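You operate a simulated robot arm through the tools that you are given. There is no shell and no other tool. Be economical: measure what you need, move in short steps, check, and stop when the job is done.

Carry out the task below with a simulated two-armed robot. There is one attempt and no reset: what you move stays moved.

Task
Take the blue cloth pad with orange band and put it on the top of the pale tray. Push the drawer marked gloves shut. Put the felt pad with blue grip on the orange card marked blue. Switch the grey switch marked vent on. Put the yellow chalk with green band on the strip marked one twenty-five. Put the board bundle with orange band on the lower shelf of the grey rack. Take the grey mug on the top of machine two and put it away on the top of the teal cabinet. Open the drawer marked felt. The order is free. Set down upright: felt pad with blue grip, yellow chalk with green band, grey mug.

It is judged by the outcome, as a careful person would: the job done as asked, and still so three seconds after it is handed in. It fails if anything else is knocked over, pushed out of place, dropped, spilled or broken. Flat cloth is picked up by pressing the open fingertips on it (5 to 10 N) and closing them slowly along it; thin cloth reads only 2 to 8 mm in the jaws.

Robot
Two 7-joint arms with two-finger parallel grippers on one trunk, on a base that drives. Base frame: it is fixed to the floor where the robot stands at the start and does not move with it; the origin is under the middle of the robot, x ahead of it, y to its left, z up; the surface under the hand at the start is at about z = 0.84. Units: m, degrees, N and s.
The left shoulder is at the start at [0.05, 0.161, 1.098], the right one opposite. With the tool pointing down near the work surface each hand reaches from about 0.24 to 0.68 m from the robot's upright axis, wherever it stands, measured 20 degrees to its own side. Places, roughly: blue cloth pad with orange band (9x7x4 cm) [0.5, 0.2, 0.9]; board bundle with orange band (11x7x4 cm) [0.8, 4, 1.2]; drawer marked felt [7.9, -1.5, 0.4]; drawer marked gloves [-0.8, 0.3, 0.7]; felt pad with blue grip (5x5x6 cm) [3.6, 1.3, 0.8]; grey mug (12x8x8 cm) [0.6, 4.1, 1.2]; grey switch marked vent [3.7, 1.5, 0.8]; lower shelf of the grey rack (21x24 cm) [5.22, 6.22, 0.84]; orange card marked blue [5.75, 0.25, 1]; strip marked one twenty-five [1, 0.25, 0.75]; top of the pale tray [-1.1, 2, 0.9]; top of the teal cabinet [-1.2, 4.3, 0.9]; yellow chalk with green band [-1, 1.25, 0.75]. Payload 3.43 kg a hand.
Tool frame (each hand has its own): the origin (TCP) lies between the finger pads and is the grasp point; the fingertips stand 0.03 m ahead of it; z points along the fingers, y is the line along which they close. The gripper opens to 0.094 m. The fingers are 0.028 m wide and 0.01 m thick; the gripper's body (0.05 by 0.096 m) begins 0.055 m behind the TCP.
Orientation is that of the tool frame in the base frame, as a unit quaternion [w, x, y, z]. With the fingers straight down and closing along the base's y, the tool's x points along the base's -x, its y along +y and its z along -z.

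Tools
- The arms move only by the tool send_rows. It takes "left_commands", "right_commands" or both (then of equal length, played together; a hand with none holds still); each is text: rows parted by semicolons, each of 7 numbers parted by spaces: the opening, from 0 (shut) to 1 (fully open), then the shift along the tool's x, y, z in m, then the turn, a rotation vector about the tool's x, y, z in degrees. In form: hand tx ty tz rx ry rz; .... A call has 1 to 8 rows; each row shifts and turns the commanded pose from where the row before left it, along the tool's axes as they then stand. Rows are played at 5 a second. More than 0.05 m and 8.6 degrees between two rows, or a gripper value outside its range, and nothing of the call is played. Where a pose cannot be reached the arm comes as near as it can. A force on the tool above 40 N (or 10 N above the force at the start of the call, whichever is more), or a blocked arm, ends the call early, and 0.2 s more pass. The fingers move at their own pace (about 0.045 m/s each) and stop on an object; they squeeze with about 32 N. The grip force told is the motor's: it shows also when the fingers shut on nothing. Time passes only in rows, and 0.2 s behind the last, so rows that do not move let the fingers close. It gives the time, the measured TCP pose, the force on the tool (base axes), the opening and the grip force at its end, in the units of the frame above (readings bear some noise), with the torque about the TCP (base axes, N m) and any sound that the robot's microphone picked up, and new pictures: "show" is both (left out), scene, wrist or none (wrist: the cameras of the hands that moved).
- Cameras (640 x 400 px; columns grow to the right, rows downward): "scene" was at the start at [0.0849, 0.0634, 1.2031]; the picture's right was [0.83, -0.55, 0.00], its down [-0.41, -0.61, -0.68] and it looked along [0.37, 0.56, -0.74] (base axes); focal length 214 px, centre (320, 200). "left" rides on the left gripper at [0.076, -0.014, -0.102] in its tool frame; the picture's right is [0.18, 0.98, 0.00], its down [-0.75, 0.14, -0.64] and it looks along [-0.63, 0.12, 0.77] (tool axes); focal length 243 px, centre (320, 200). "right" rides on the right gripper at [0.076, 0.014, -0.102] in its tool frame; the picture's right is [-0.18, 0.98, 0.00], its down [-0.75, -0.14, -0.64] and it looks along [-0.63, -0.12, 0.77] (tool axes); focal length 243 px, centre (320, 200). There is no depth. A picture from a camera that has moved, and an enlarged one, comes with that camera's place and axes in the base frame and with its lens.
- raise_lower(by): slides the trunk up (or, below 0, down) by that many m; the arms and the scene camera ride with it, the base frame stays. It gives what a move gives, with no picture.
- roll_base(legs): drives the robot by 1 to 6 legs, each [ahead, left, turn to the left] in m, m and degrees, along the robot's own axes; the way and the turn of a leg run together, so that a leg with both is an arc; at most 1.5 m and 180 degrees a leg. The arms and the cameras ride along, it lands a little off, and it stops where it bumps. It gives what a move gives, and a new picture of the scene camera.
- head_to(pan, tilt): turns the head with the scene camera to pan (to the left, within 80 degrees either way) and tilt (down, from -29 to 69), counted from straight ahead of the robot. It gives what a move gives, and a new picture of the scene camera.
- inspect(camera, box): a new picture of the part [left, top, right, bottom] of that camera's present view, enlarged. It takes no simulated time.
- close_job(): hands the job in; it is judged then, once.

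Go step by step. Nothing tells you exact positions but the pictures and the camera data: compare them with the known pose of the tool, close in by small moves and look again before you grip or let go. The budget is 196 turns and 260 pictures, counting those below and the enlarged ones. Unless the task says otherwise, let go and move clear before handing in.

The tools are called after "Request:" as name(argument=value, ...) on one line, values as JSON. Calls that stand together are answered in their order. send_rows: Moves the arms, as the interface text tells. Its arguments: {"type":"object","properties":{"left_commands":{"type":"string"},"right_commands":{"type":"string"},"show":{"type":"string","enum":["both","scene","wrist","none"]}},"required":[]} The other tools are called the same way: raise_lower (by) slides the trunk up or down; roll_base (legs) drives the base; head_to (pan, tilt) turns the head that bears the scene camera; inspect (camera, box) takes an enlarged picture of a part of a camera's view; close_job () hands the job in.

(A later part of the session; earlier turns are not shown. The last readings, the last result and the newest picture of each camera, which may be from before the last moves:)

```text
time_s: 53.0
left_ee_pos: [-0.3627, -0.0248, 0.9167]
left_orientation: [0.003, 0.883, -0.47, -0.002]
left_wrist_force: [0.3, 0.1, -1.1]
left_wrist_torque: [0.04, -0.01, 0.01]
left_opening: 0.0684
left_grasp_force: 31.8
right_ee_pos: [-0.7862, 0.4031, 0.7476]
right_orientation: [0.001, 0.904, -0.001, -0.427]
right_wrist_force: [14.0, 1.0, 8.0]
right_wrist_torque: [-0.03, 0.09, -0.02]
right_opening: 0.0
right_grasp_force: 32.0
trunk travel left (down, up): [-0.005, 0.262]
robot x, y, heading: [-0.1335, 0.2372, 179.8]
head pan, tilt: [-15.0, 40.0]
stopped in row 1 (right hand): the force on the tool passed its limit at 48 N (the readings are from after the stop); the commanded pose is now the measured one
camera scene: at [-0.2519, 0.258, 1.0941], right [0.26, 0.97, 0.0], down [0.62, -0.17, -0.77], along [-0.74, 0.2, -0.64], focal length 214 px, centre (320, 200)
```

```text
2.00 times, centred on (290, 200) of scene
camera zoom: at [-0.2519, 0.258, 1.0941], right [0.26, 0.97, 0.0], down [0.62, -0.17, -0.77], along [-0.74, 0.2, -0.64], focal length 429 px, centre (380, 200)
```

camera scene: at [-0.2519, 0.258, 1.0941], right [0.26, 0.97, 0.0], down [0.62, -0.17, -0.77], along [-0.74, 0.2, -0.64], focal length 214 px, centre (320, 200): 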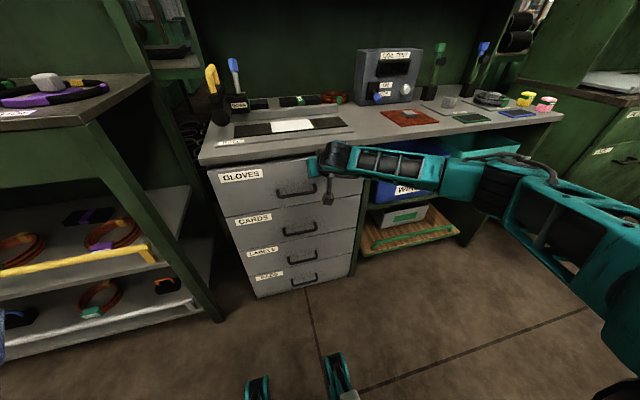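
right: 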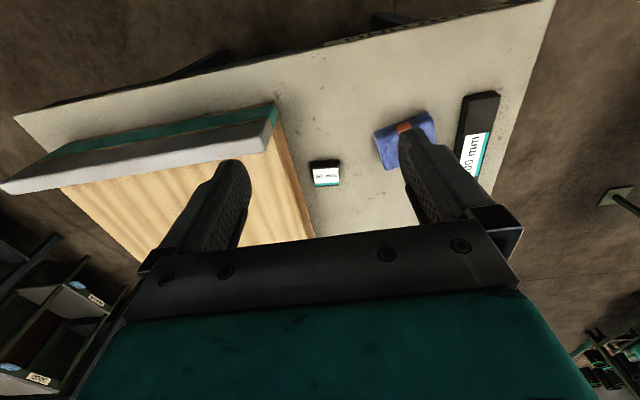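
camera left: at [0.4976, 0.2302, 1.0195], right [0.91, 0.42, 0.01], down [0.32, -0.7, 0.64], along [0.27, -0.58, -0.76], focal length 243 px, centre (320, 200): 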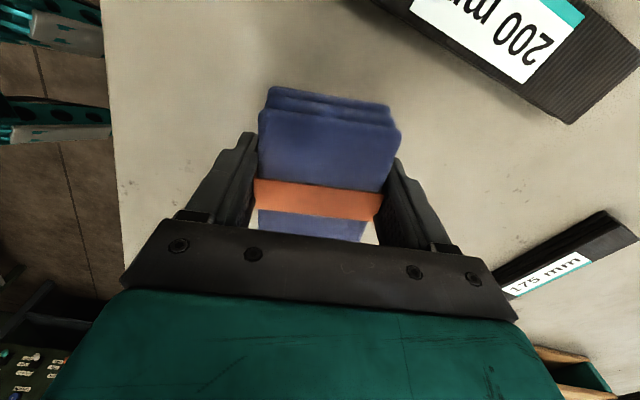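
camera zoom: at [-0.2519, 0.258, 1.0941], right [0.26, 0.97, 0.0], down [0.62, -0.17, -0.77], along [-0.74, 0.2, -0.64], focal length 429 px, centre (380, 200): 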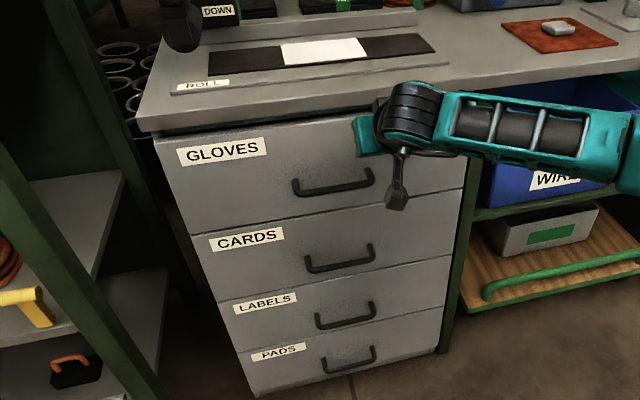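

The gloves drawer is shut flush. I retract the right hand, raise it, and turn it back to point down.

Request:
send_rows(right_commands="0 0.0284 0 -0.035 0 0 0;0 0.0284 0 -0.035 0 0 0;0 0.0284 0 -0.035 0 0 0;0 0.0284 0 -0.035 0 0 0;0 -0.0341 0 -0.0277 0 0 0;0 -0.0341 0 -0.0277 0 0 0;0 -0.0341 0 -0.0277 0 0 0;0 -0.0341 0 -0.0277 0 0 0", show="none")

Request:
send_rows(right_commands="0.5 0 0 0 0 8.5 0;1 0 0 0 0 8.5 0;1 0 0 0 0 8.5 0;1 0 0 0 0 8.5 0;1 0 0 0 0 8.5 0;1 0 0 0 0 8.5 0;1 0 0 0 0 0 0", show="none")

Request:
raise_lower(by=0.12)

Request:
roll_base(legs=[[0, -1.0, 0]])

```text
time_s: 54.8
left_ee_pos: [-0.3631, -0.0252, 0.9156]
left_orientation: [0.001, 0.883, -0.469, -0.001]
left_wrist_force: [-0.2, -0.1, -1.0]
left_wrist_torque: [0.02, 0.03, 0.03]
left_opening: 0.0685
left_grasp_force: 31.9
right_ee_pos: [-0.6076, 0.4038, 0.9222]
right_orientation: [-0.001, 0.905, -0.001, -0.426]
right_wrist_force: [-0.2, -0.1, -1.1]
right_wrist_torque: [0.0, -0.01, -0.03]
right_opening: 0.0001
right_grasp_force: 32.1
trunk travel left (down, up): [-0.005, 0.262]
robot x, y, heading: [-0.1329, 0.2404, 179.8]
head pan, tilt: [-15.0, 40.0]
```

```text
time_s: 56.4
left_ee_pos: [-0.3612, -0.0252, 0.9155]
left_orientation: [0.001, 0.883, -0.469, -0.001]
left_wrist_force: [-0.2, 0.9, -0.8]
left_wrist_torque: [-0.01, -0.02, 0.02]
left_opening: 0.0687
left_grasp_force: 31.7
right_ee_pos: [-0.6079, 0.4022, 0.9227]
right_orientation: [0.0, 1.0, -0.001, 0.006]
right_wrist_force: [-0.5, 0.4, -0.2]
right_wrist_torque: [-0.02, 0.02, -0.02]
right_opening: 0.094
right_grasp_force: 0.0
trunk travel left (down, up): [-0.005, 0.262]
robot x, y, heading: [-0.1321, 0.238, 179.8]
head pan, tilt: [-15.0, 40.0]
```

```text
time_s: 57.9
left_ee_pos: [-0.364, -0.0253, 1.0366]
left_orientation: [0.002, 0.883, -0.47, -0.001]
left_wrist_force: [0.6, 1.2, -0.3]
left_wrist_torque: [0.03, 0.0, -0.01]
left_opening: 0.0685
left_grasp_force: 32.0
right_ee_pos: [-0.607, 0.4041, 1.0423]
right_orientation: [0.0, 1.0, -0.002, 0.005]
right_wrist_force: [-0.3, 0.0, -0.2]
right_wrist_torque: [-0.02, 0.0, -0.02]
right_opening: 0.0941
right_grasp_force: 0.0
trunk travel left (down, up): [-0.125, 0.142]
robot x, y, heading: [-0.1276, 0.2357, 179.9]
head pan, tilt: [-15.0, 40.0]
```

```text
time_s: 67.0
left_ee_pos: [-0.3602, 0.9799, 1.0347]
left_orientation: [0.001, 0.881, -0.473, -0.001]
left_wrist_force: [-0.6, 0.9, -0.8]
left_wrist_torque: [0.02, -0.01, -0.01]
left_opening: 0.0683
left_grasp_force: 32.0
right_ee_pos: [-0.6007, 1.4118, 1.0417]
right_orientation: [0.0, 1.0, -0.004, 0.005]
right_wrist_force: [0.7, 0.5, 0.1]
right_wrist_torque: [0.0, 0.01, 0.01]
right_opening: 0.0939
right_grasp_force: 0.1
trunk travel left (down, up): [-0.125, 0.142]
robot x, y, heading: [-0.125, 1.2418, 179.6]
head pan, tilt: [-15.0, 40.0]
camera scene: at [-0.2483, 1.2632, 1.2137], right [0.27, 0.96, 0.0], down [0.62, -0.17, -0.77], along [-0.74, 0.2, -0.64], focal length 214 px, centre (320, 200)
```

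scene: 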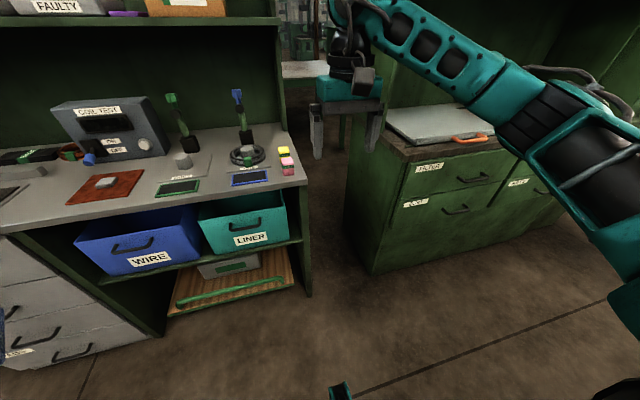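

Request:
inspect(camera="scene", box=[220, 110, 320, 200])

Request:
inspect(camera="scene", box=[350, 80, 590, 230])

```text
4.44 times, centred on (270, 155) of scene
camera zoom: at [-0.2483, 1.2632, 1.2137], right [0.27, 0.96, 0.0], down [0.62, -0.17, -0.77], along [-0.74, 0.2, -0.64], focal length 953 px, centre (542, 400)
```

zoom: 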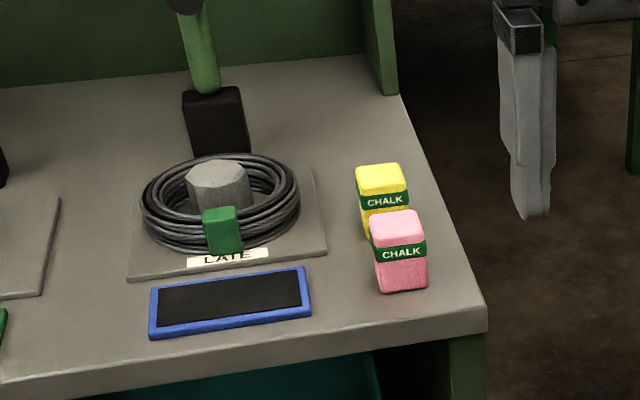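

```text
2.67 times, centred on (470, 155) of scene
camera zoom: at [-0.2483, 1.2632, 1.2137], right [0.27, 0.96, 0.0], down [0.62, -0.17, -0.77], along [-0.74, 0.2, -0.64], focal length 572 px, centre (-80, 320)
```

zoom: 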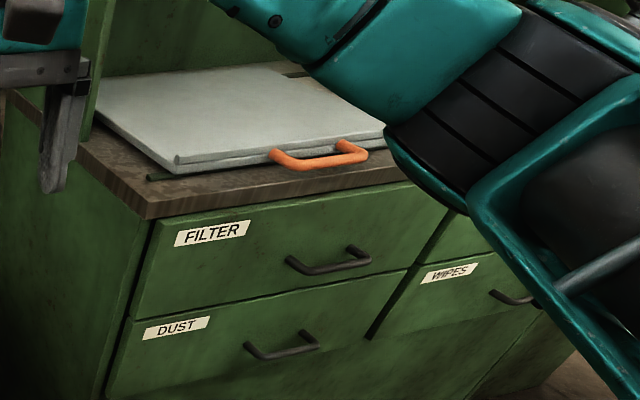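

The yellow chalk stands behind the pink one, near [-1.0, 1.33], desk top ≈0.79. I roll closer and look with the right wrist camera.

Request:
roll_base(legs=[[0.28, 0.06, 0]])

Request:
send_rows(right_commands="1 -0.03 0.03 0.02 0 0 0;1 -0.03 0 0.02 0 0 0;1 -0.01 0 0.02 0 0 0", show="wrist")

```text
time_s: 69.0
left_ee_pos: [-0.6372, 0.9238, 1.0369]
left_orientation: [0.002, 0.881, -0.473, 0.0]
left_wrist_force: [0.1, -0.4, -0.3]
left_wrist_torque: [-0.02, -0.04, -0.01]
left_opening: 0.0686
left_grasp_force: 32.9
right_ee_pos: [-0.8763, 1.354, 1.0433]
right_orientation: [0.0, 1.0, -0.006, 0.005]
right_wrist_force: [0.1, 0.0, 0.3]
right_wrist_torque: [0.02, 0.02, 0.01]
right_opening: 0.0939
right_grasp_force: 0.1
trunk travel left (down, up): [-0.125, 0.142]
robot x, y, heading: [-0.4025, 1.1863, 179.2]
head pan, tilt: [-15.0, 40.0]
camera scene: at [-0.5253, 1.206, 1.2136], right [0.27, 0.96, 0.0], down [0.62, -0.17, -0.77], along [-0.74, 0.21, -0.64], focal length 214 px, centre (320, 200)
```

scene: 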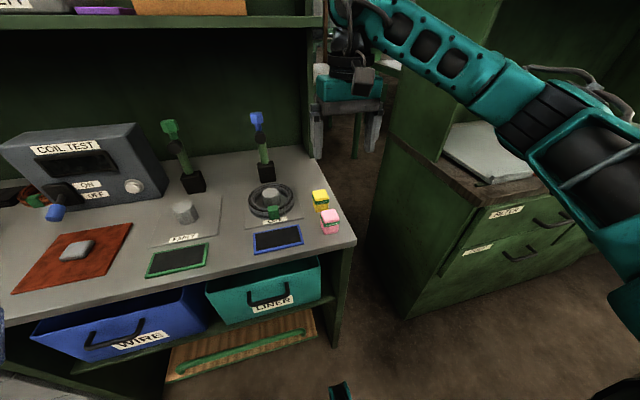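

```text
time_s: 69.8
left_ee_pos: [-0.6359, 0.923, 1.0361]
left_orientation: [0.001, 0.881, -0.473, -0.001]
left_wrist_force: [0.0, -0.3, -0.1]
left_wrist_torque: [-0.01, -0.04, 0.04]
left_opening: 0.0685
left_grasp_force: 31.5
right_ee_pos: [-0.9468, 1.3251, 0.9811]
right_orientation: [-0.001, 1.0, -0.005, 0.006]
right_wrist_force: [-0.3, 0.3, -0.4]
right_wrist_torque: [0.02, 0.04, 0.0]
right_opening: 0.0938
right_grasp_force: 0.0
trunk travel left (down, up): [-0.125, 0.142]
robot x, y, heading: [-0.4054, 1.185, 179.5]
head pan, tilt: [-15.0, 40.0]
camera right: at [-0.8726, 1.3104, 1.0843], right [-0.19, -0.98, 0.0], down [-0.76, 0.15, 0.63], along [-0.62, 0.12, -0.77], focal length 243 px, centre (320, 200)
```

right: 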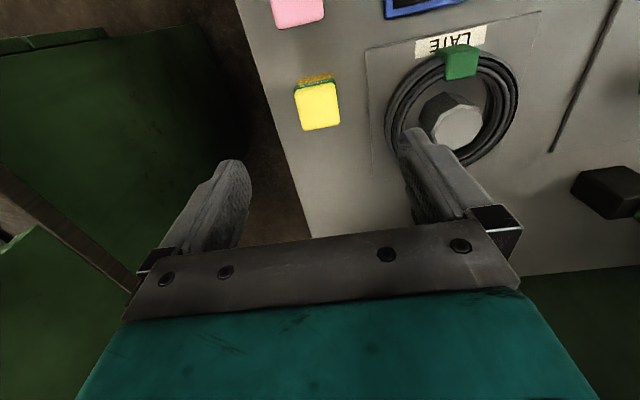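

The yellow chalk is at about [-0.947, 1.326], top z≈0.864. I narrow the opening to clear the coil and descend.

Request:
send_rows(right_commands="0.72 0 0 0.03 0 0 0;0.72 0 0 0.03 0 0 0;0.72 0 0 0.03 0 0 0;0.72 0 0 0.02 0 0 0;0.72 0 0 0.012 0 0 0;0.72 0 0 0 0 0 0", show="both")

```text
time_s: 71.2
left_ee_pos: [-0.6378, 0.923, 1.0364]
left_orientation: [0.002, 0.881, -0.473, -0.002]
left_wrist_force: [-0.1, 0.8, -0.8]
left_wrist_torque: [-0.01, 0.02, -0.01]
left_opening: 0.0687
left_grasp_force: 31.6
right_ee_pos: [-0.9453, 1.3249, 0.8588]
right_orientation: [0.0, 1.0, -0.005, 0.005]
right_wrist_force: [0.0, -0.5, -0.1]
right_wrist_torque: [0.01, 0.0, -0.02]
right_opening: 0.0676
right_grasp_force: 0.0
trunk travel left (down, up): [-0.125, 0.142]
robot x, y, heading: [-0.4055, 1.185, 179.4]
head pan, tilt: [-15.0, 40.0]
camera scene: at [-0.5249, 1.206, 1.2137], right [0.27, 0.96, 0.0], down [0.62, -0.17, -0.77], along [-0.74, 0.21, -0.64], focal length 214 px, centre (320, 200)
camera right: at [-0.8707, 1.3099, 0.9624], right [-0.19, -0.98, 0.0], down [-0.76, 0.15, 0.63], along [-0.62, 0.12, -0.77], focal length 243 px, centre (320, 200)
```

scene: 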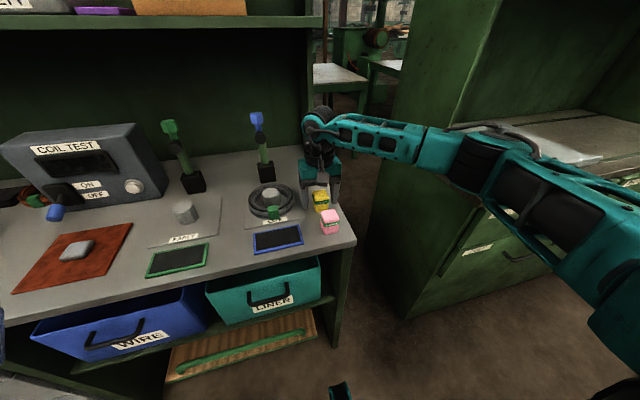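
right: 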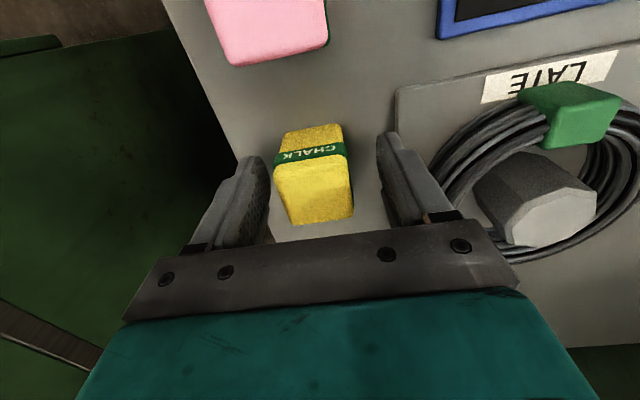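

Chalk sits between the fingers. Close on it and lift slowly.

Request:
send_rows(right_commands="0.72 -0.005 -0.002 0.004 0 0 0;0.5 0 0 0 0 0 0;0.2 0 0 0 0 0 0;0 0 0 0 0 0 0;0 0 0 0 0 0 0;0 0 0 -0.01 0 0 0;0 0 0 -0.02 0 0 0;0 0 0 -0.03 0 0 0", show="wrist")

```text
time_s: 73.0
left_ee_pos: [-0.6368, 0.9241, 1.0352]
left_orientation: [0.001, 0.881, -0.474, -0.001]
left_wrist_force: [-0.2, -0.3, -0.6]
left_wrist_torque: [-0.02, -0.01, 0.0]
left_opening: 0.0684
left_grasp_force: 32.5
right_ee_pos: [-0.9528, 1.3273, 0.9163]
right_orientation: [0.0, 1.0, -0.006, 0.005]
right_wrist_force: [0.1, 0.4, -0.4]
right_wrist_torque: [0.0, 0.02, 0.01]
right_opening: 0.0396
right_grasp_force: 32.2
trunk travel left (down, up): [-0.125, 0.142]
robot x, y, heading: [-0.4057, 1.1856, 179.4]
head pan, tilt: [-15.0, 40.0]
camera right: at [-0.8767, 1.3123, 1.0189], right [-0.19, -0.98, 0.0], down [-0.76, 0.15, 0.63], along [-0.62, 0.12, -0.77], focal length 243 px, centre (320, 200)
```

right: 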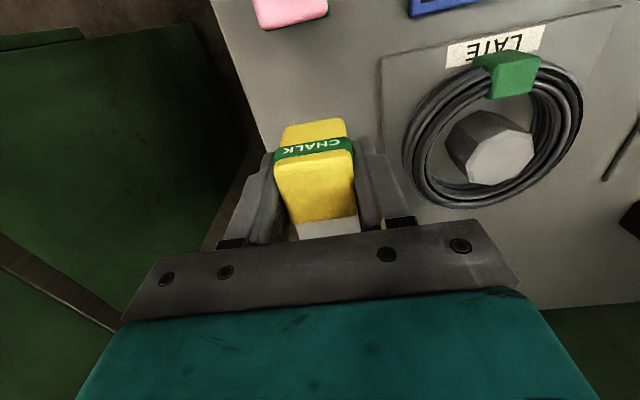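

The chalk is held. I raise it, draw it in, back off and roll along to the pale tray.

Request:
send_rows(right_commands="0 0 0 -0.04 0 0 0;0 0 0 -0.04 0 0 0;0 0 0 -0.04 0 0 0;0 0.04 0 -0.02 0 0 0;0 0.045 0 0 0 0 0;0 0.045 0 0 0 0 0;0 0.045 0 0 0 0 0;0 0.045 0 0 0 0 0", show="none")

Request:
roll_base(legs=[[-0.2, 0, 0], [0, -1.0, 0]])

Request:
head_to(pan=15, tilt=30)

```text
time_s: 74.8
left_ee_pos: [-0.6366, 0.9228, 1.0357]
left_orientation: [0.002, 0.881, -0.474, -0.001]
left_wrist_force: [-0.6, 0.1, -0.9]
left_wrist_torque: [0.03, -0.01, 0.02]
left_opening: 0.0686
left_grasp_force: 31.7
right_ee_pos: [-0.733, 1.3259, 1.0577]
right_orientation: [0.0, 1.0, -0.007, 0.006]
right_wrist_force: [0.4, 1.3, -0.2]
right_wrist_torque: [-0.02, -0.01, -0.03]
right_opening: 0.0395
right_grasp_force: 32.1
trunk travel left (down, up): [-0.125, 0.142]
robot x, y, heading: [-0.4078, 1.1871, 179.3]
head pan, tilt: [-15.0, 40.0]
```

```text
time_s: 85.2
left_ee_pos: [-0.4283, 1.9283, 1.0348]
left_orientation: [0.001, 0.882, -0.472, -0.002]
left_wrist_force: [0.1, 0.3, -0.7]
left_wrist_torque: [0.03, 0.01, 0.03]
left_opening: 0.0686
left_grasp_force: 31.7
right_ee_pos: [-0.5266, 2.3287, 1.0582]
right_orientation: [0.001, 1.0, -0.004, 0.005]
right_wrist_force: [0.4, 0.6, -1.6]
right_wrist_torque: [0.01, 0.0, -0.04]
right_opening: 0.0398
right_grasp_force: 31.7
trunk travel left (down, up): [-0.125, 0.142]
robot x, y, heading: [-0.1958, 2.1896, 179.7]
head pan, tilt: [-15.0, 40.0]
camera scene: at [-0.3174, 2.2113, 1.2137], right [0.27, 0.96, 0.0], down [0.62, -0.17, -0.77], along [-0.74, 0.2, -0.64], focal length 214 px, centre (320, 200)
```

scene: 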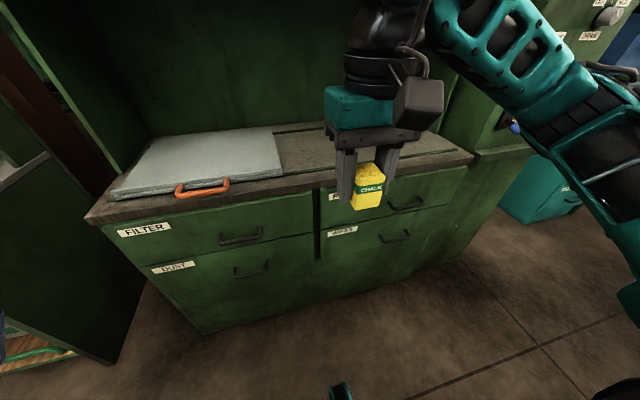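

```text
time_s: 86.1
left_ee_pos: [-0.4288, 1.9284, 1.0368]
left_orientation: [0.001, 0.882, -0.471, -0.002]
left_wrist_force: [-0.6, 0.6, -1.0]
left_wrist_torque: [0.0, -0.01, 0.02]
left_opening: 0.0682
left_grasp_force: 31.7
right_ee_pos: [-0.526, 2.329, 1.0579]
right_orientation: [0.0, 1.0, -0.003, 0.005]
right_wrist_force: [0.3, -0.3, 0.5]
right_wrist_torque: [0.01, 0.01, 0.0]
right_opening: 0.0396
right_grasp_force: 32.5
trunk travel left (down, up): [-0.125, 0.142]
robot x, y, heading: [-0.1953, 2.1944, 179.7]
head pan, tilt: [15.0, 30.0]
camera scene: at [-0.323, 2.1659, 1.229], right [-0.25, 0.97, 0.0], down [0.48, 0.13, -0.87], along [-0.84, -0.22, -0.5], focal length 214 px, centre (320, 200)
```

scene: 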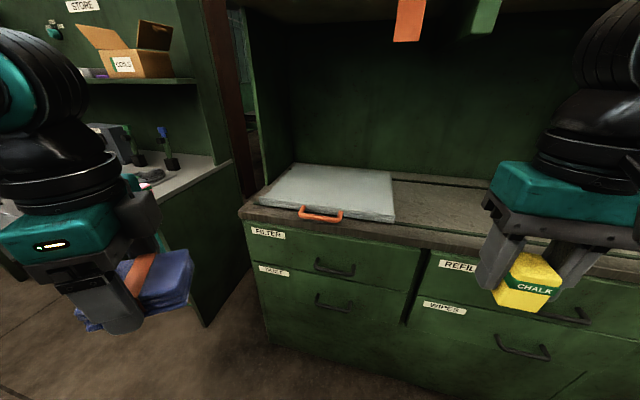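

The pale tray spans about x -0.8…-1.16, y 1.84…2.24. I check the hood and its hanging tags above it before reaching in.

Request:
head_to(pan=10, tilt=0)

```text
time_s: 87.1
left_ee_pos: [-0.4295, 1.9284, 1.0355]
left_orientation: [0.001, 0.882, -0.471, -0.001]
left_wrist_force: [-0.2, 0.2, 0.2]
left_wrist_torque: [-0.02, 0.0, 0.0]
left_opening: 0.0685
left_grasp_force: 32.2
right_ee_pos: [-0.5261, 2.3287, 1.0583]
right_orientation: [0.0, 1.0, -0.003, 0.005]
right_wrist_force: [-0.2, 0.1, -1.3]
right_wrist_torque: [0.05, 0.0, -0.01]
right_opening: 0.0397
right_grasp_force: 31.6
trunk travel left (down, up): [-0.125, 0.142]
robot x, y, heading: [-0.1972, 2.1917, 179.7]
head pan, tilt: [10.0, 0.0]
camera scene: at [-0.3242, 2.1736, 1.2773], right [-0.17, 0.99, 0.0], down [0.0, 0.0, -1.0], along [-0.99, -0.17, 0.0], focal length 214 px, centre (320, 200)
```

scene: 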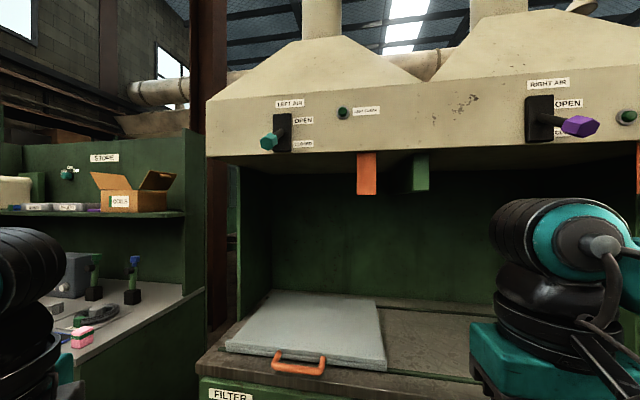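

The hood's lower edge is at z≈1.38 with tags hanging to ≈1.29. I lower the trunk a little, roll ahead, and extend the left hand over the tray.

Request:
raise_lower(by=-0.06)

Request:
roll_base(legs=[[0.2, 0, 0]])

Request:
send_rows(left_commands="0 -0.0297 0.0264 0 0 0 0;0 -0.0297 0.0264 0 0 0 0;0 -0.0297 0.0264 0 0 0 0;0 -0.0297 0.0264 0 0 0 0;0 -0.0297 0.0264 0 0 0 0;0 -0.0297 0.0264 0 0 0 0;0 -0.0297 0.0264 0 0 0 0", show="both")

```text
time_s: 88.1
left_ee_pos: [-0.4286, 1.9275, 0.9762]
left_orientation: [0.002, 0.882, -0.472, -0.002]
left_wrist_force: [0.1, 0.0, -0.7]
left_wrist_torque: [-0.03, 0.05, -0.02]
left_opening: 0.0685
left_grasp_force: 32.2
right_ee_pos: [-0.526, 2.3298, 0.9985]
right_orientation: [0.0, 1.0, -0.004, 0.005]
right_wrist_force: [0.7, 0.3, -0.5]
right_wrist_torque: [-0.07, 0.01, 0.01]
right_opening: 0.0398
right_grasp_force: 31.8
trunk travel left (down, up): [-0.065, 0.202]
robot x, y, heading: [-0.1968, 2.1862, 179.6]
head pan, tilt: [10.0, 0.0]
```

```text
time_s: 89.7
left_ee_pos: [-0.6266, 1.9296, 0.9753]
left_orientation: [0.001, 0.882, -0.471, -0.002]
left_wrist_force: [-0.3, -1.1, -0.6]
left_wrist_torque: [0.02, -0.04, 0.0]
left_opening: 0.0684
left_grasp_force: 31.7
right_ee_pos: [-0.7252, 2.3309, 0.9982]
right_orientation: [0.0, 1.0, -0.003, 0.005]
right_wrist_force: [0.0, 0.2, -0.9]
right_wrist_torque: [0.0, 0.05, 0.04]
right_opening: 0.0397
right_grasp_force: 31.9
trunk travel left (down, up): [-0.065, 0.202]
robot x, y, heading: [-0.3979, 2.1901, 179.6]
head pan, tilt: [10.0, 0.0]
camera scene: at [-0.5235, 2.1747, 1.2173], right [-0.17, 0.99, 0.0], down [0.0, 0.0, -1.0], along [-0.99, -0.17, 0.0], focal length 214 px, centre (320, 200)
```

scene: 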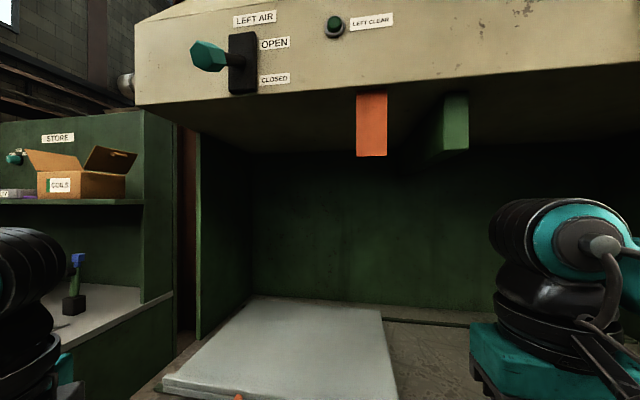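

```text
time_s: 91.3
left_ee_pos: [-0.8963, 1.9986, 0.9763]
left_orientation: [0.001, 0.882, -0.471, -0.001]
left_wrist_force: [-0.7, 0.1, -0.4]
left_wrist_torque: [0.02, -0.02, -0.01]
left_opening: 0.0686
left_grasp_force: 31.9
right_ee_pos: [-0.7255, 2.329, 0.997]
right_orientation: [0.0, 1.0, -0.002, 0.005]
right_wrist_force: [0.6, -0.3, -0.9]
right_wrist_torque: [0.01, 0.01, -0.06]
right_opening: 0.0398
right_grasp_force: 31.8
trunk travel left (down, up): [-0.065, 0.202]
robot x, y, heading: [-0.3946, 2.1899, 179.6]
head pan, tilt: [10.0, 0.0]
camera scene: at [-0.5237, 2.1745, 1.2173], right [-0.17, 0.99, 0.0], down [0.0, 0.0, -1.0], along [-0.99, -0.17, 0.0], focal length 214 px, centre (320, 200)
camera left: at [-0.8427, 1.945, 1.0802], right [-0.71, -0.7, 0.0], down [-0.54, 0.55, 0.64], along [-0.45, 0.46, -0.77], focal length 243 px, centre (320, 200)
```

scene: 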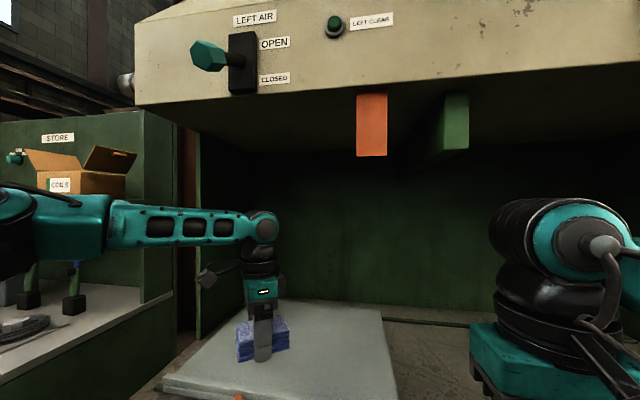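
left: 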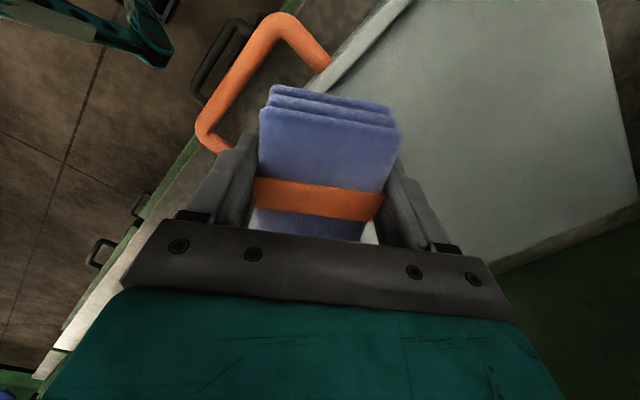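

The tray's front edge is actually near x≈-0.88, so I must go about 12 cm further in.

Request:
send_rows(left_commands="0 -0.0222 0.0332 0 0 0 0;0 -0.0222 0.0332 0 0 0 0;0 -0.0222 0.0332 0 0 0 0", show="both")

```text
time_s: 92.1
left_ee_pos: [-0.9506, 1.9591, 0.9705]
left_orientation: [0.003, 0.882, -0.471, -0.002]
left_wrist_force: [0.1, 0.7, 0.2]
left_wrist_torque: [0.02, -0.02, 0.0]
left_opening: 0.0686
left_grasp_force: 32.2
left hand out of reach, approached as far as the arm can: row 1, 2, 3
right_ee_pos: [-0.7249, 2.3305, 0.9987]
right_orientation: [0.0, 1.0, -0.003, 0.006]
right_wrist_force: [-0.2, 1.0, -0.6]
right_wrist_torque: [0.01, -0.02, -0.01]
right_opening: 0.0396
right_grasp_force: 32.0
trunk travel left (down, up): [-0.065, 0.202]
robot x, y, heading: [-0.3956, 2.1965, 179.7]
head pan, tilt: [10.0, 0.0]
camera scene: at [-0.5231, 2.1746, 1.2174], right [-0.17, 0.99, 0.0], down [0.0, 0.0, -1.0], along [-0.99, -0.17, 0.0], focal length 214 px, centre (320, 200)
camera left: at [-0.8964, 1.9042, 1.0728], right [-0.71, -0.7, 0.0], down [-0.53, 0.55, 0.64], along [-0.45, 0.46, -0.76], focal length 243 px, centre (320, 200)
```

scene: 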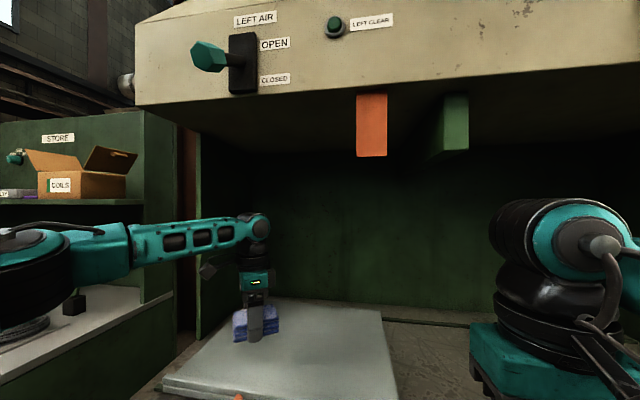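
left: 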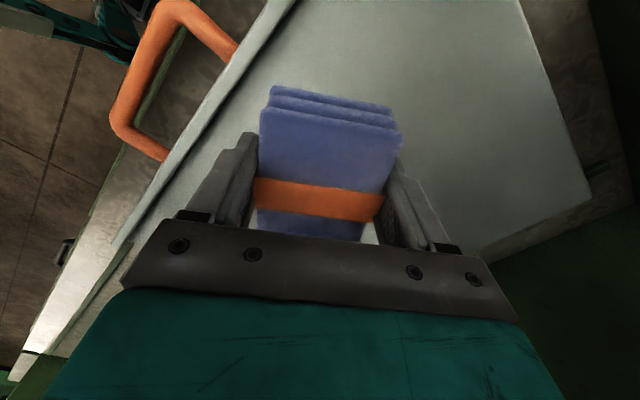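

Arm reach is used up, so I roll ahead 8 cm to bring the pad over the tray's middle.

Request:
roll_base(legs=[[0.08, 0, 0]])

Request:
send_rows(left_commands="0 0 0 0.015 0 0 0;0 0 0 0.01 0 0 0", show="wrist")

```text
time_s: 93.1
left_ee_pos: [-1.0292, 1.96, 0.9682]
left_orientation: [0.002, 0.883, -0.47, -0.002]
left_wrist_force: [0.5, -0.1, 0.5]
left_wrist_torque: [-0.01, 0.01, 0.02]
left_opening: 0.0683
left_grasp_force: 31.8
right_ee_pos: [-0.8047, 2.3299, 0.9972]
right_orientation: [0.0, 1.0, -0.003, 0.006]
right_wrist_force: [-0.7, 0.6, -0.6]
right_wrist_torque: [0.02, 0.0, -0.03]
right_opening: 0.0397
right_grasp_force: 31.6
trunk travel left (down, up): [-0.065, 0.202]
robot x, y, heading: [-0.4769, 2.1915, 179.7]
head pan, tilt: [10.0, 0.0]
camera scene: at [-0.6031, 2.1749, 1.2173], right [-0.17, 0.99, 0.0], down [0.0, 0.0, -1.0], along [-0.99, -0.17, 0.0], focal length 214 px, centre (320, 200)
```

scene: 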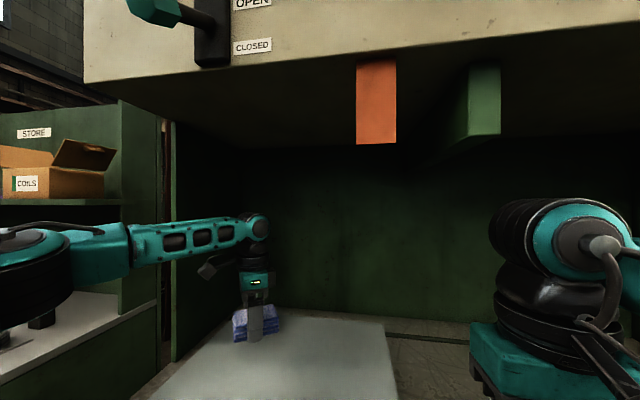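

```text
time_s: 93.7
left_ee_pos: [-1.03, 1.9598, 0.9442]
left_orientation: [0.002, 0.883, -0.47, -0.003]
left_wrist_force: [-0.8, 0.2, 0.6]
left_wrist_torque: [-0.02, 0.01, 0.0]
left_opening: 0.0684
left_grasp_force: 31.7
right_ee_pos: [-0.8045, 2.3304, 0.9977]
right_orientation: [0.0, 1.0, -0.002, 0.005]
right_wrist_force: [-0.8, 0.6, -0.6]
right_wrist_torque: [0.01, 0.02, -0.01]
right_opening: 0.0397
right_grasp_force: 31.7
trunk travel left (down, up): [-0.065, 0.202]
robot x, y, heading: [-0.4751, 2.1917, 179.8]
head pan, tilt: [10.0, 0.0]
camera left: at [-0.9755, 1.9044, 1.0478], right [-0.71, -0.7, 0.0], down [-0.53, 0.55, 0.64], along [-0.45, 0.46, -0.76], focal length 243 px, centre (320, 200)
```

left: 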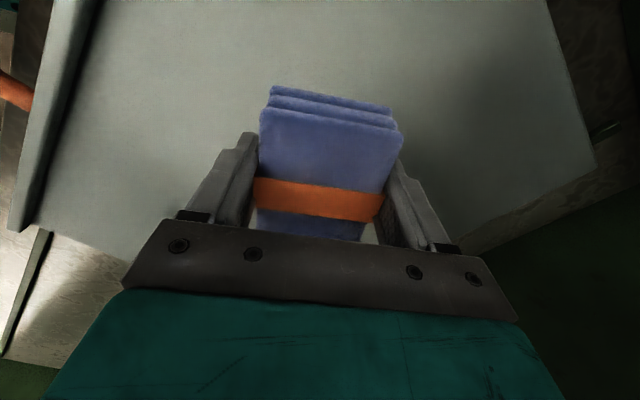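

Pad is well inside the tray outline. Lower in small steps to contact.

Request:
send_rows(left_commands="0 0 0 0.005 0 0 0;0 0 0 0.005 0 0 0;0 0 0 0.005 0 0 0;0 0 0 0.005 0 0 0;0 0 0 0.004 0 0 0;0 0 0 0.004 0 0 0;0 0 0 0.004 0 0 0;0 0 0 0.004 0 0 0", show="wrist")

```text
time_s: 95.5
left_ee_pos: [-1.0275, 1.9584, 0.9081]
left_orientation: [0.002, 0.882, -0.471, -0.002]
left_wrist_force: [0.1, -0.2, -0.3]
left_wrist_torque: [0.0, -0.01, -0.03]
left_opening: 0.0687
left_grasp_force: 32.0
right_ee_pos: [-0.806, 2.3306, 0.9984]
right_orientation: [-0.001, 1.0, -0.002, 0.006]
right_wrist_force: [0.5, 0.3, -0.9]
right_wrist_torque: [0.0, -0.01, -0.02]
right_opening: 0.0399
right_grasp_force: 31.8
trunk travel left (down, up): [-0.065, 0.202]
robot x, y, heading: [-0.4743, 2.1928, 179.5]
head pan, tilt: [10.0, 0.0]
camera left: at [-0.9745, 1.9038, 1.0118], right [-0.71, -0.7, 0.01], down [-0.53, 0.55, 0.65], along [-0.46, 0.46, -0.76], focal length 243 px, centre (320, 200)
```

left: 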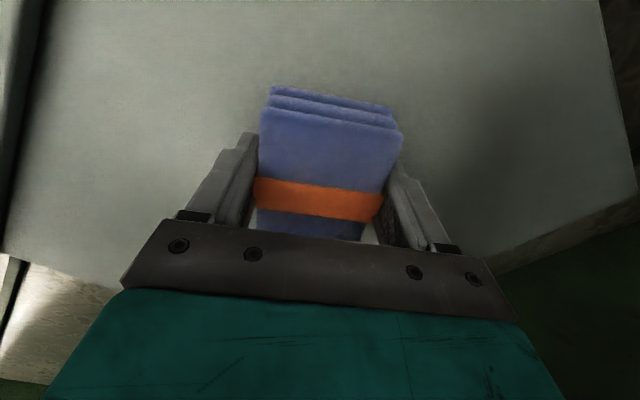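

Not touching yet; continue down.

Request:
send_rows(left_commands="0 0 0 0.004 0 0 0;0 0 0 0.004 0 0 0;0 0 0 0.004 0 0 0;0 0 0 0.004 0 0 0;0 0 0 0.004 0 0 0;0 0 0 0.004 0 0 0;0 0 0 0.004 0 0 0;0 0 0 0.004 0 0 0", show="wrist")

```text
time_s: 96.9
left_ee_pos: [-1.0276, 1.9591, 0.8966]
left_orientation: [0.002, 0.883, -0.47, -0.011]
left_wrist_force: [7.3, -0.7, 12.5]
left_wrist_torque: [0.01, -0.85, -0.06]
left_opening: 0.0684
left_grasp_force: 31.3
left hand out of reach, approached as far as the arm can: row 4
right_ee_pos: [-0.8023, 2.33, 0.9989]
right_orientation: [0.001, 1.0, -0.001, 0.004]
right_wrist_force: [0.0, -0.9, -1.2]
right_wrist_torque: [-0.02, 0.03, 0.0]
right_opening: 0.0396
right_grasp_force: 31.7
trunk travel left (down, up): [-0.065, 0.202]
robot x, y, heading: [-0.4766, 2.195, 179.8]
head pan, tilt: [10.0, 0.0]
stopped in row 6 (left hand): the force on the tool passed its limit at 44 N (the readings are from after the stop); the commanded pose is now the measured one
camera left: at [-0.971, 1.903, 0.9985], right [-0.71, -0.7, 0.01], down [-0.52, 0.54, 0.66], along [-0.47, 0.46, -0.75], focal length 243 px, centre (320, 200)
```

left: 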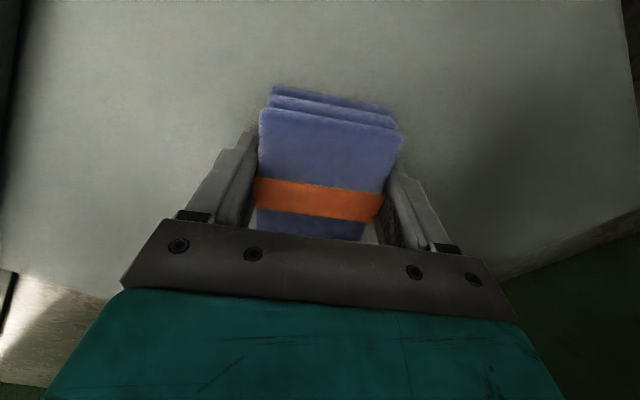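

Contact with the tray at TCP z 0.897. I ease up 2 mm, open, and lift clear.

Request:
send_rows(left_commands="0 0 0 -0.002 0 0 0;0.8 0 0 0 0 0 0;1 0 0 0 0 0 0;1 0 0 0 0 0 0;1 0 0 -0.02 0 0 0;1 0 0 -0.04 0 0 0;1 0 0 -0.04 0 0 0", show="wrist")

```text
time_s: 98.5
left_ee_pos: [-1.0267, 1.9569, 0.9955]
left_orientation: [0.002, 0.883, -0.47, -0.009]
left_wrist_force: [-0.1, -1.5, 0.1]
left_wrist_torque: [0.0, 0.02, 0.03]
left_opening: 0.0941
left_grasp_force: 0.0
right_ee_pos: [-0.8048, 2.3298, 0.9975]
right_orientation: [0.0, 1.0, -0.002, 0.005]
right_wrist_force: [-0.2, 0.0, -1.0]
right_wrist_torque: [-0.01, -0.02, 0.0]
right_opening: 0.0396
right_grasp_force: 31.4
trunk travel left (down, up): [-0.065, 0.202]
robot x, y, heading: [-0.4758, 2.1913, 179.8]
head pan, tilt: [10.0, 0.0]
camera left: at [-0.9708, 1.9015, 1.0972], right [-0.71, -0.7, 0.01], down [-0.53, 0.54, 0.65], along [-0.46, 0.46, -0.76], focal length 243 px, centre (320, 200)
```

left: 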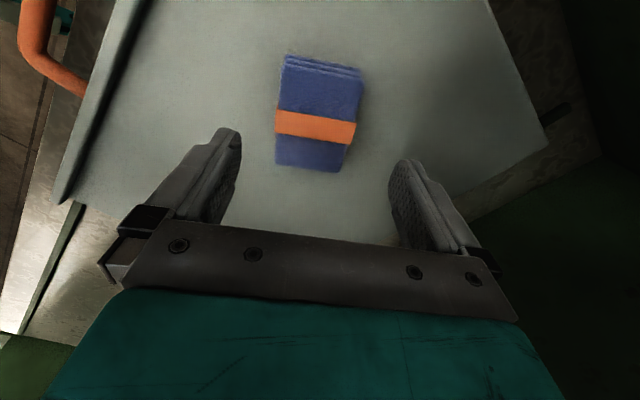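

The blue pad rests on the tray. I withdraw the left hand, back out and head for the left side of the sorting table with the chalk.

Request:
send_rows(left_commands="1 0.0243 -0.0363 0 0 0 0;1 0.0243 -0.0363 0 0 0 0;1 0.0243 -0.0363 0 0 0 0;1 0.0243 -0.0363 0 0 0 0;1 0.0243 -0.0363 0 0 0 0;1 0.0243 -0.0363 0 0 0 0;1 0.0243 -0.0363 0 0 0 0;1 0 0 0 0 0 0", show="scene")

Request:
roll_base(legs=[[-0.35, 0, 0], [0, 1.25, 0], [0, 0, 90]])

Request:
raise_lower(by=0.06)

Request:
head_to(pan=30, tilt=25)

```text
time_s: 100.3
left_ee_pos: [-0.7189, 1.9573, 0.9904]
left_orientation: [0.002, 0.883, -0.47, -0.01]
left_wrist_force: [0.4, 0.8, -0.4]
left_wrist_torque: [-0.01, -0.01, 0.03]
left_opening: 0.0938
left_grasp_force: 0.3
right_ee_pos: [-0.804, 2.3304, 0.9979]
right_orientation: [0.0, 1.0, -0.003, 0.006]
right_wrist_force: [0.1, 0.3, -1.1]
right_wrist_torque: [0.02, 0.02, -0.02]
right_opening: 0.0398
right_grasp_force: 32.4
trunk travel left (down, up): [-0.065, 0.202]
robot x, y, heading: [-0.4759, 2.1927, 179.9]
head pan, tilt: [10.0, 0.0]
camera scene: at [-0.6026, 2.1749, 1.2174], right [-0.17, 0.99, 0.0], down [0.0, 0.0, -1.0], along [-0.99, -0.17, 0.0], focal length 214 px, centre (320, 200)
```

scene: 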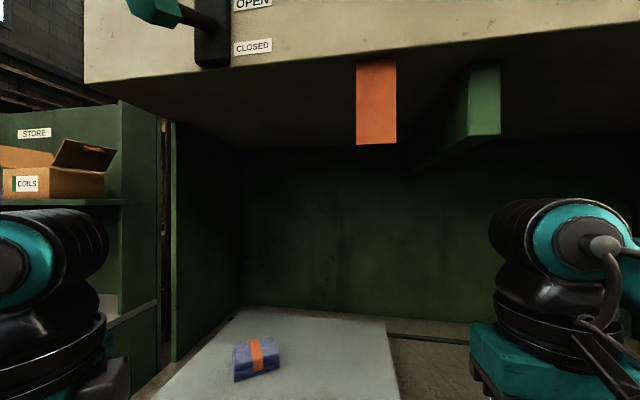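

```text
time_s: 117.3
left_ee_pos: [0.1103, 0.6922, 0.9902]
left_orientation: [0.009, 0.954, 0.3, -0.005]
left_wrist_force: [-0.4, 0.3, 0.2]
left_wrist_torque: [0.03, 0.02, -0.01]
left_opening: 0.0942
left_grasp_force: 0.0
right_ee_pos: [-0.2598, 0.6031, 0.9977]
right_orientation: [-0.004, 0.702, 0.712, 0.003]
right_wrist_force: [0.1, 0.2, -0.9]
right_wrist_torque: [0.03, 0.04, 0.01]
right_opening: 0.0398
right_grasp_force: 31.9
trunk travel left (down, up): [-0.065, 0.202]
robot x, y, heading: [-0.1274, 0.9332, -89.3]
head pan, tilt: [10.0, 0.0]
camera scene: at [-0.11, 0.8036, 1.2174], right [-0.98, -0.19, 0.0], down [0.0, 0.0, -1.0], along [0.19, -0.98, 0.0], focal length 214 px, centre (320, 200)
```

scene: 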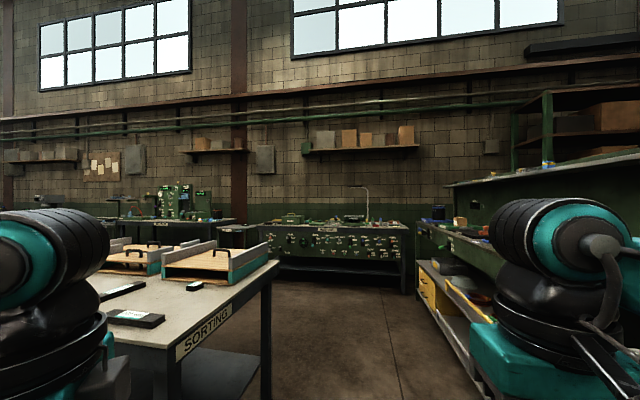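

```text
time_s: 118.3
left_ee_pos: [0.1107, 0.6923, 1.0505]
left_orientation: [0.009, 0.954, 0.3, -0.006]
left_wrist_force: [0.7, -0.2, 0.5]
left_wrist_torque: [0.02, 0.02, -0.01]
left_opening: 0.0938
left_grasp_force: 0.0
right_ee_pos: [-0.2588, 0.6034, 1.0576]
right_orientation: [-0.004, 0.701, 0.713, 0.004]
right_wrist_force: [-0.4, -0.7, -0.9]
right_wrist_torque: [-0.01, -0.02, -0.01]
right_opening: 0.0397
right_grasp_force: 31.8
trunk travel left (down, up): [-0.125, 0.142]
robot x, y, heading: [-0.1267, 0.9341, -89.2]
head pan, tilt: [10.0, 0.0]
```

```text
time_s: 119.2
left_ee_pos: [0.1113, 0.693, 1.0503]
left_orientation: [0.008, 0.954, 0.299, -0.005]
left_wrist_force: [-0.2, -0.5, 0.3]
left_wrist_torque: [-0.02, 0.0, -0.02]
left_opening: 0.0942
left_grasp_force: 0.1
right_ee_pos: [-0.2593, 0.6018, 1.0588]
right_orientation: [-0.004, 0.702, 0.712, 0.003]
right_wrist_force: [-0.3, 0.1, -1.0]
right_wrist_torque: [0.0, -0.01, -0.02]
right_opening: 0.0396
right_grasp_force: 31.7
trunk travel left (down, up): [-0.125, 0.142]
robot x, y, heading: [-0.13, 0.9347, -89.3]
head pan, tilt: [30.0, 25.0]
camera scene: at [-0.0798, 0.8128, 1.2371], right [-0.86, -0.51, 0.0], down [-0.22, 0.36, -0.91], along [0.46, -0.78, -0.42], focal length 214 px, centre (320, 200)
```

scene: 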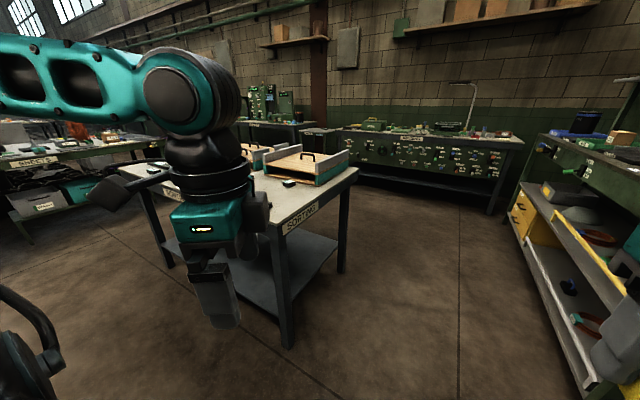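

I slide along the aisle to the strip side of the sorting table.

Request:
roll_base(legs=[[0, 1.3, 0]])

Request:
head_to(pan=-10, tilt=45)

```text
time_s: 130.8
left_ee_pos: [1.4107, 0.7096, 1.0494]
left_orientation: [0.008, 0.954, 0.3, -0.006]
left_wrist_force: [0.8, -0.2, 0.3]
left_wrist_torque: [-0.05, 0.02, 0.01]
left_opening: 0.094
left_grasp_force: 0.0
right_ee_pos: [1.0402, 0.6199, 1.0588]
right_orientation: [-0.003, 0.703, 0.711, 0.004]
right_wrist_force: [0.2, 1.3, -0.4]
right_wrist_torque: [-0.01, -0.01, -0.03]
right_opening: 0.0396
right_grasp_force: 32.0
trunk travel left (down, up): [-0.125, 0.142]
robot x, y, heading: [1.1679, 0.954, -89.2]
head pan, tilt: [30.0, 25.0]
camera scene: at [1.2204, 0.8303, 1.237], right [-0.86, -0.51, 0.0], down [-0.22, 0.36, -0.91], along [0.46, -0.78, -0.42], focal length 214 px, centre (320, 200)
```

scene: 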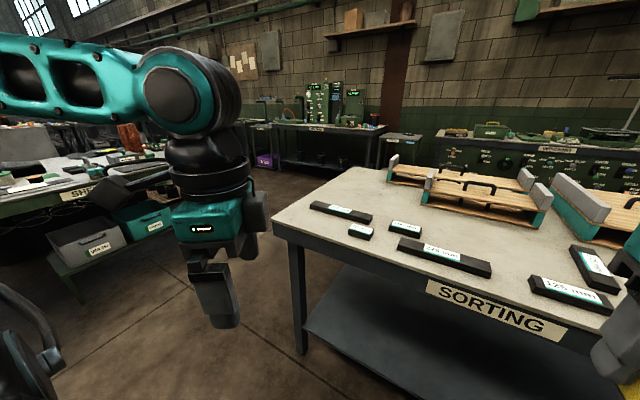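

```text
time_s: 131.8
left_ee_pos: [1.4106, 0.7101, 1.0497]
left_orientation: [0.01, 0.954, 0.3, -0.005]
left_wrist_force: [-0.2, -0.2, 0.1]
left_wrist_torque: [0.01, -0.02, 0.0]
left_opening: 0.0941
left_grasp_force: 0.0
right_ee_pos: [1.04, 0.621, 1.0573]
right_orientation: [-0.004, 0.702, 0.712, 0.004]
right_wrist_force: [-0.2, 0.3, -0.8]
right_wrist_torque: [-0.03, 0.0, -0.03]
right_opening: 0.0397
right_grasp_force: 31.9
trunk travel left (down, up): [-0.125, 0.142]
robot x, y, heading: [1.1686, 0.9541, -89.2]
head pan, tilt: [-10.0, 45.0]
camera scene: at [1.1603, 0.8292, 1.2065], right [-0.99, 0.16, 0.0], down [0.11, 0.7, -0.71], along [-0.11, -0.7, -0.71], focal length 214 px, centre (320, 200)
```

scene: 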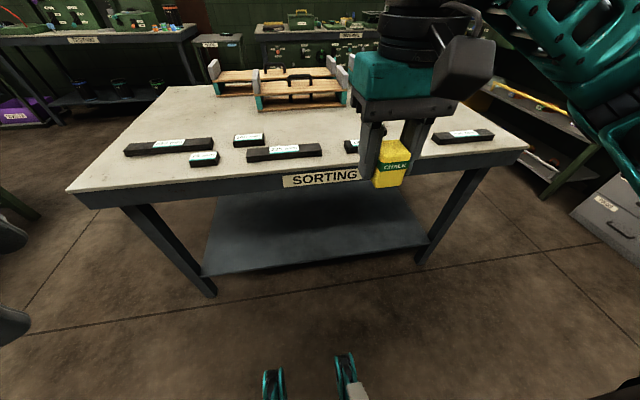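

Request:
inspect(camera="scene", box=[110, 110, 370, 190])

Request:
send_rows(right_commands="0 0.04 0 0 0 0 0;0 0.04 0 0 0 0 0", show="scene")

```text
2.46 times, centred on (240, 150) of scene
camera zoom: at [1.1603, 0.8292, 1.2065], right [-0.99, 0.16, 0.0], down [0.11, 0.7, -0.71], along [-0.11, -0.7, -0.71], focal length 528 px, centre (517, 323)
```

zoom: 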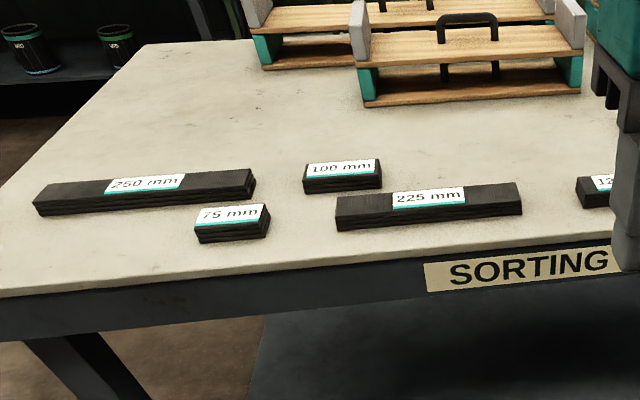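

```text
time_s: 132.4
left_ee_pos: [1.411, 0.711, 1.0499]
left_orientation: [0.009, 0.954, 0.3, -0.005]
left_wrist_force: [-0.1, -1.1, -0.2]
left_wrist_torque: [0.01, 0.01, -0.01]
left_opening: 0.0938
left_grasp_force: 0.2
right_ee_pos: [1.0387, 0.7011, 1.0575]
right_orientation: [-0.003, 0.702, 0.712, 0.004]
right_wrist_force: [0.1, -0.4, -0.8]
right_wrist_torque: [0.0, 0.01, 0.01]
right_opening: 0.0397
right_grasp_force: 31.5
trunk travel left (down, up): [-0.125, 0.142]
robot x, y, heading: [1.1721, 0.9535, -89.3]
head pan, tilt: [-10.0, 45.0]
camera scene: at [1.1603, 0.8294, 1.2065], right [-0.99, 0.16, 0.0], down [0.11, 0.7, -0.71], along [-0.11, -0.7, -0.71], focal length 214 px, centre (320, 200)
```

scene: 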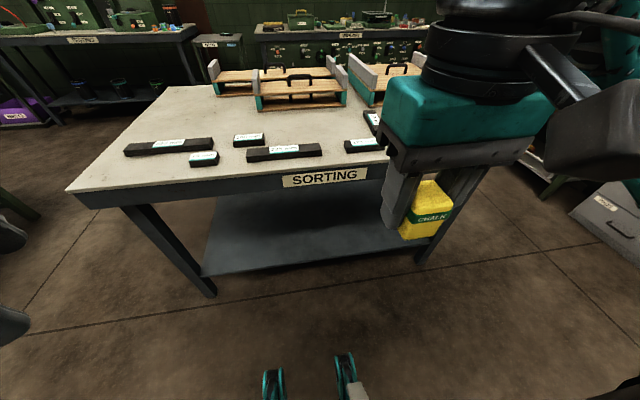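

Request:
inspect(camera="scene", box=[320, 110, 400, 170])

```text
6.67 times, centred on (360, 140) of scene
camera zoom: at [1.1603, 0.8294, 1.2065], right [-0.99, 0.16, 0.0], down [0.11, 0.7, -0.71], along [-0.11, -0.7, -0.71], focal length 1430 px, centre (53, 600)
```

zoom: 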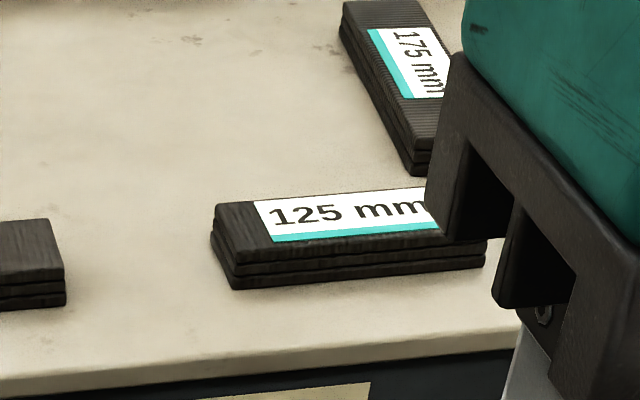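

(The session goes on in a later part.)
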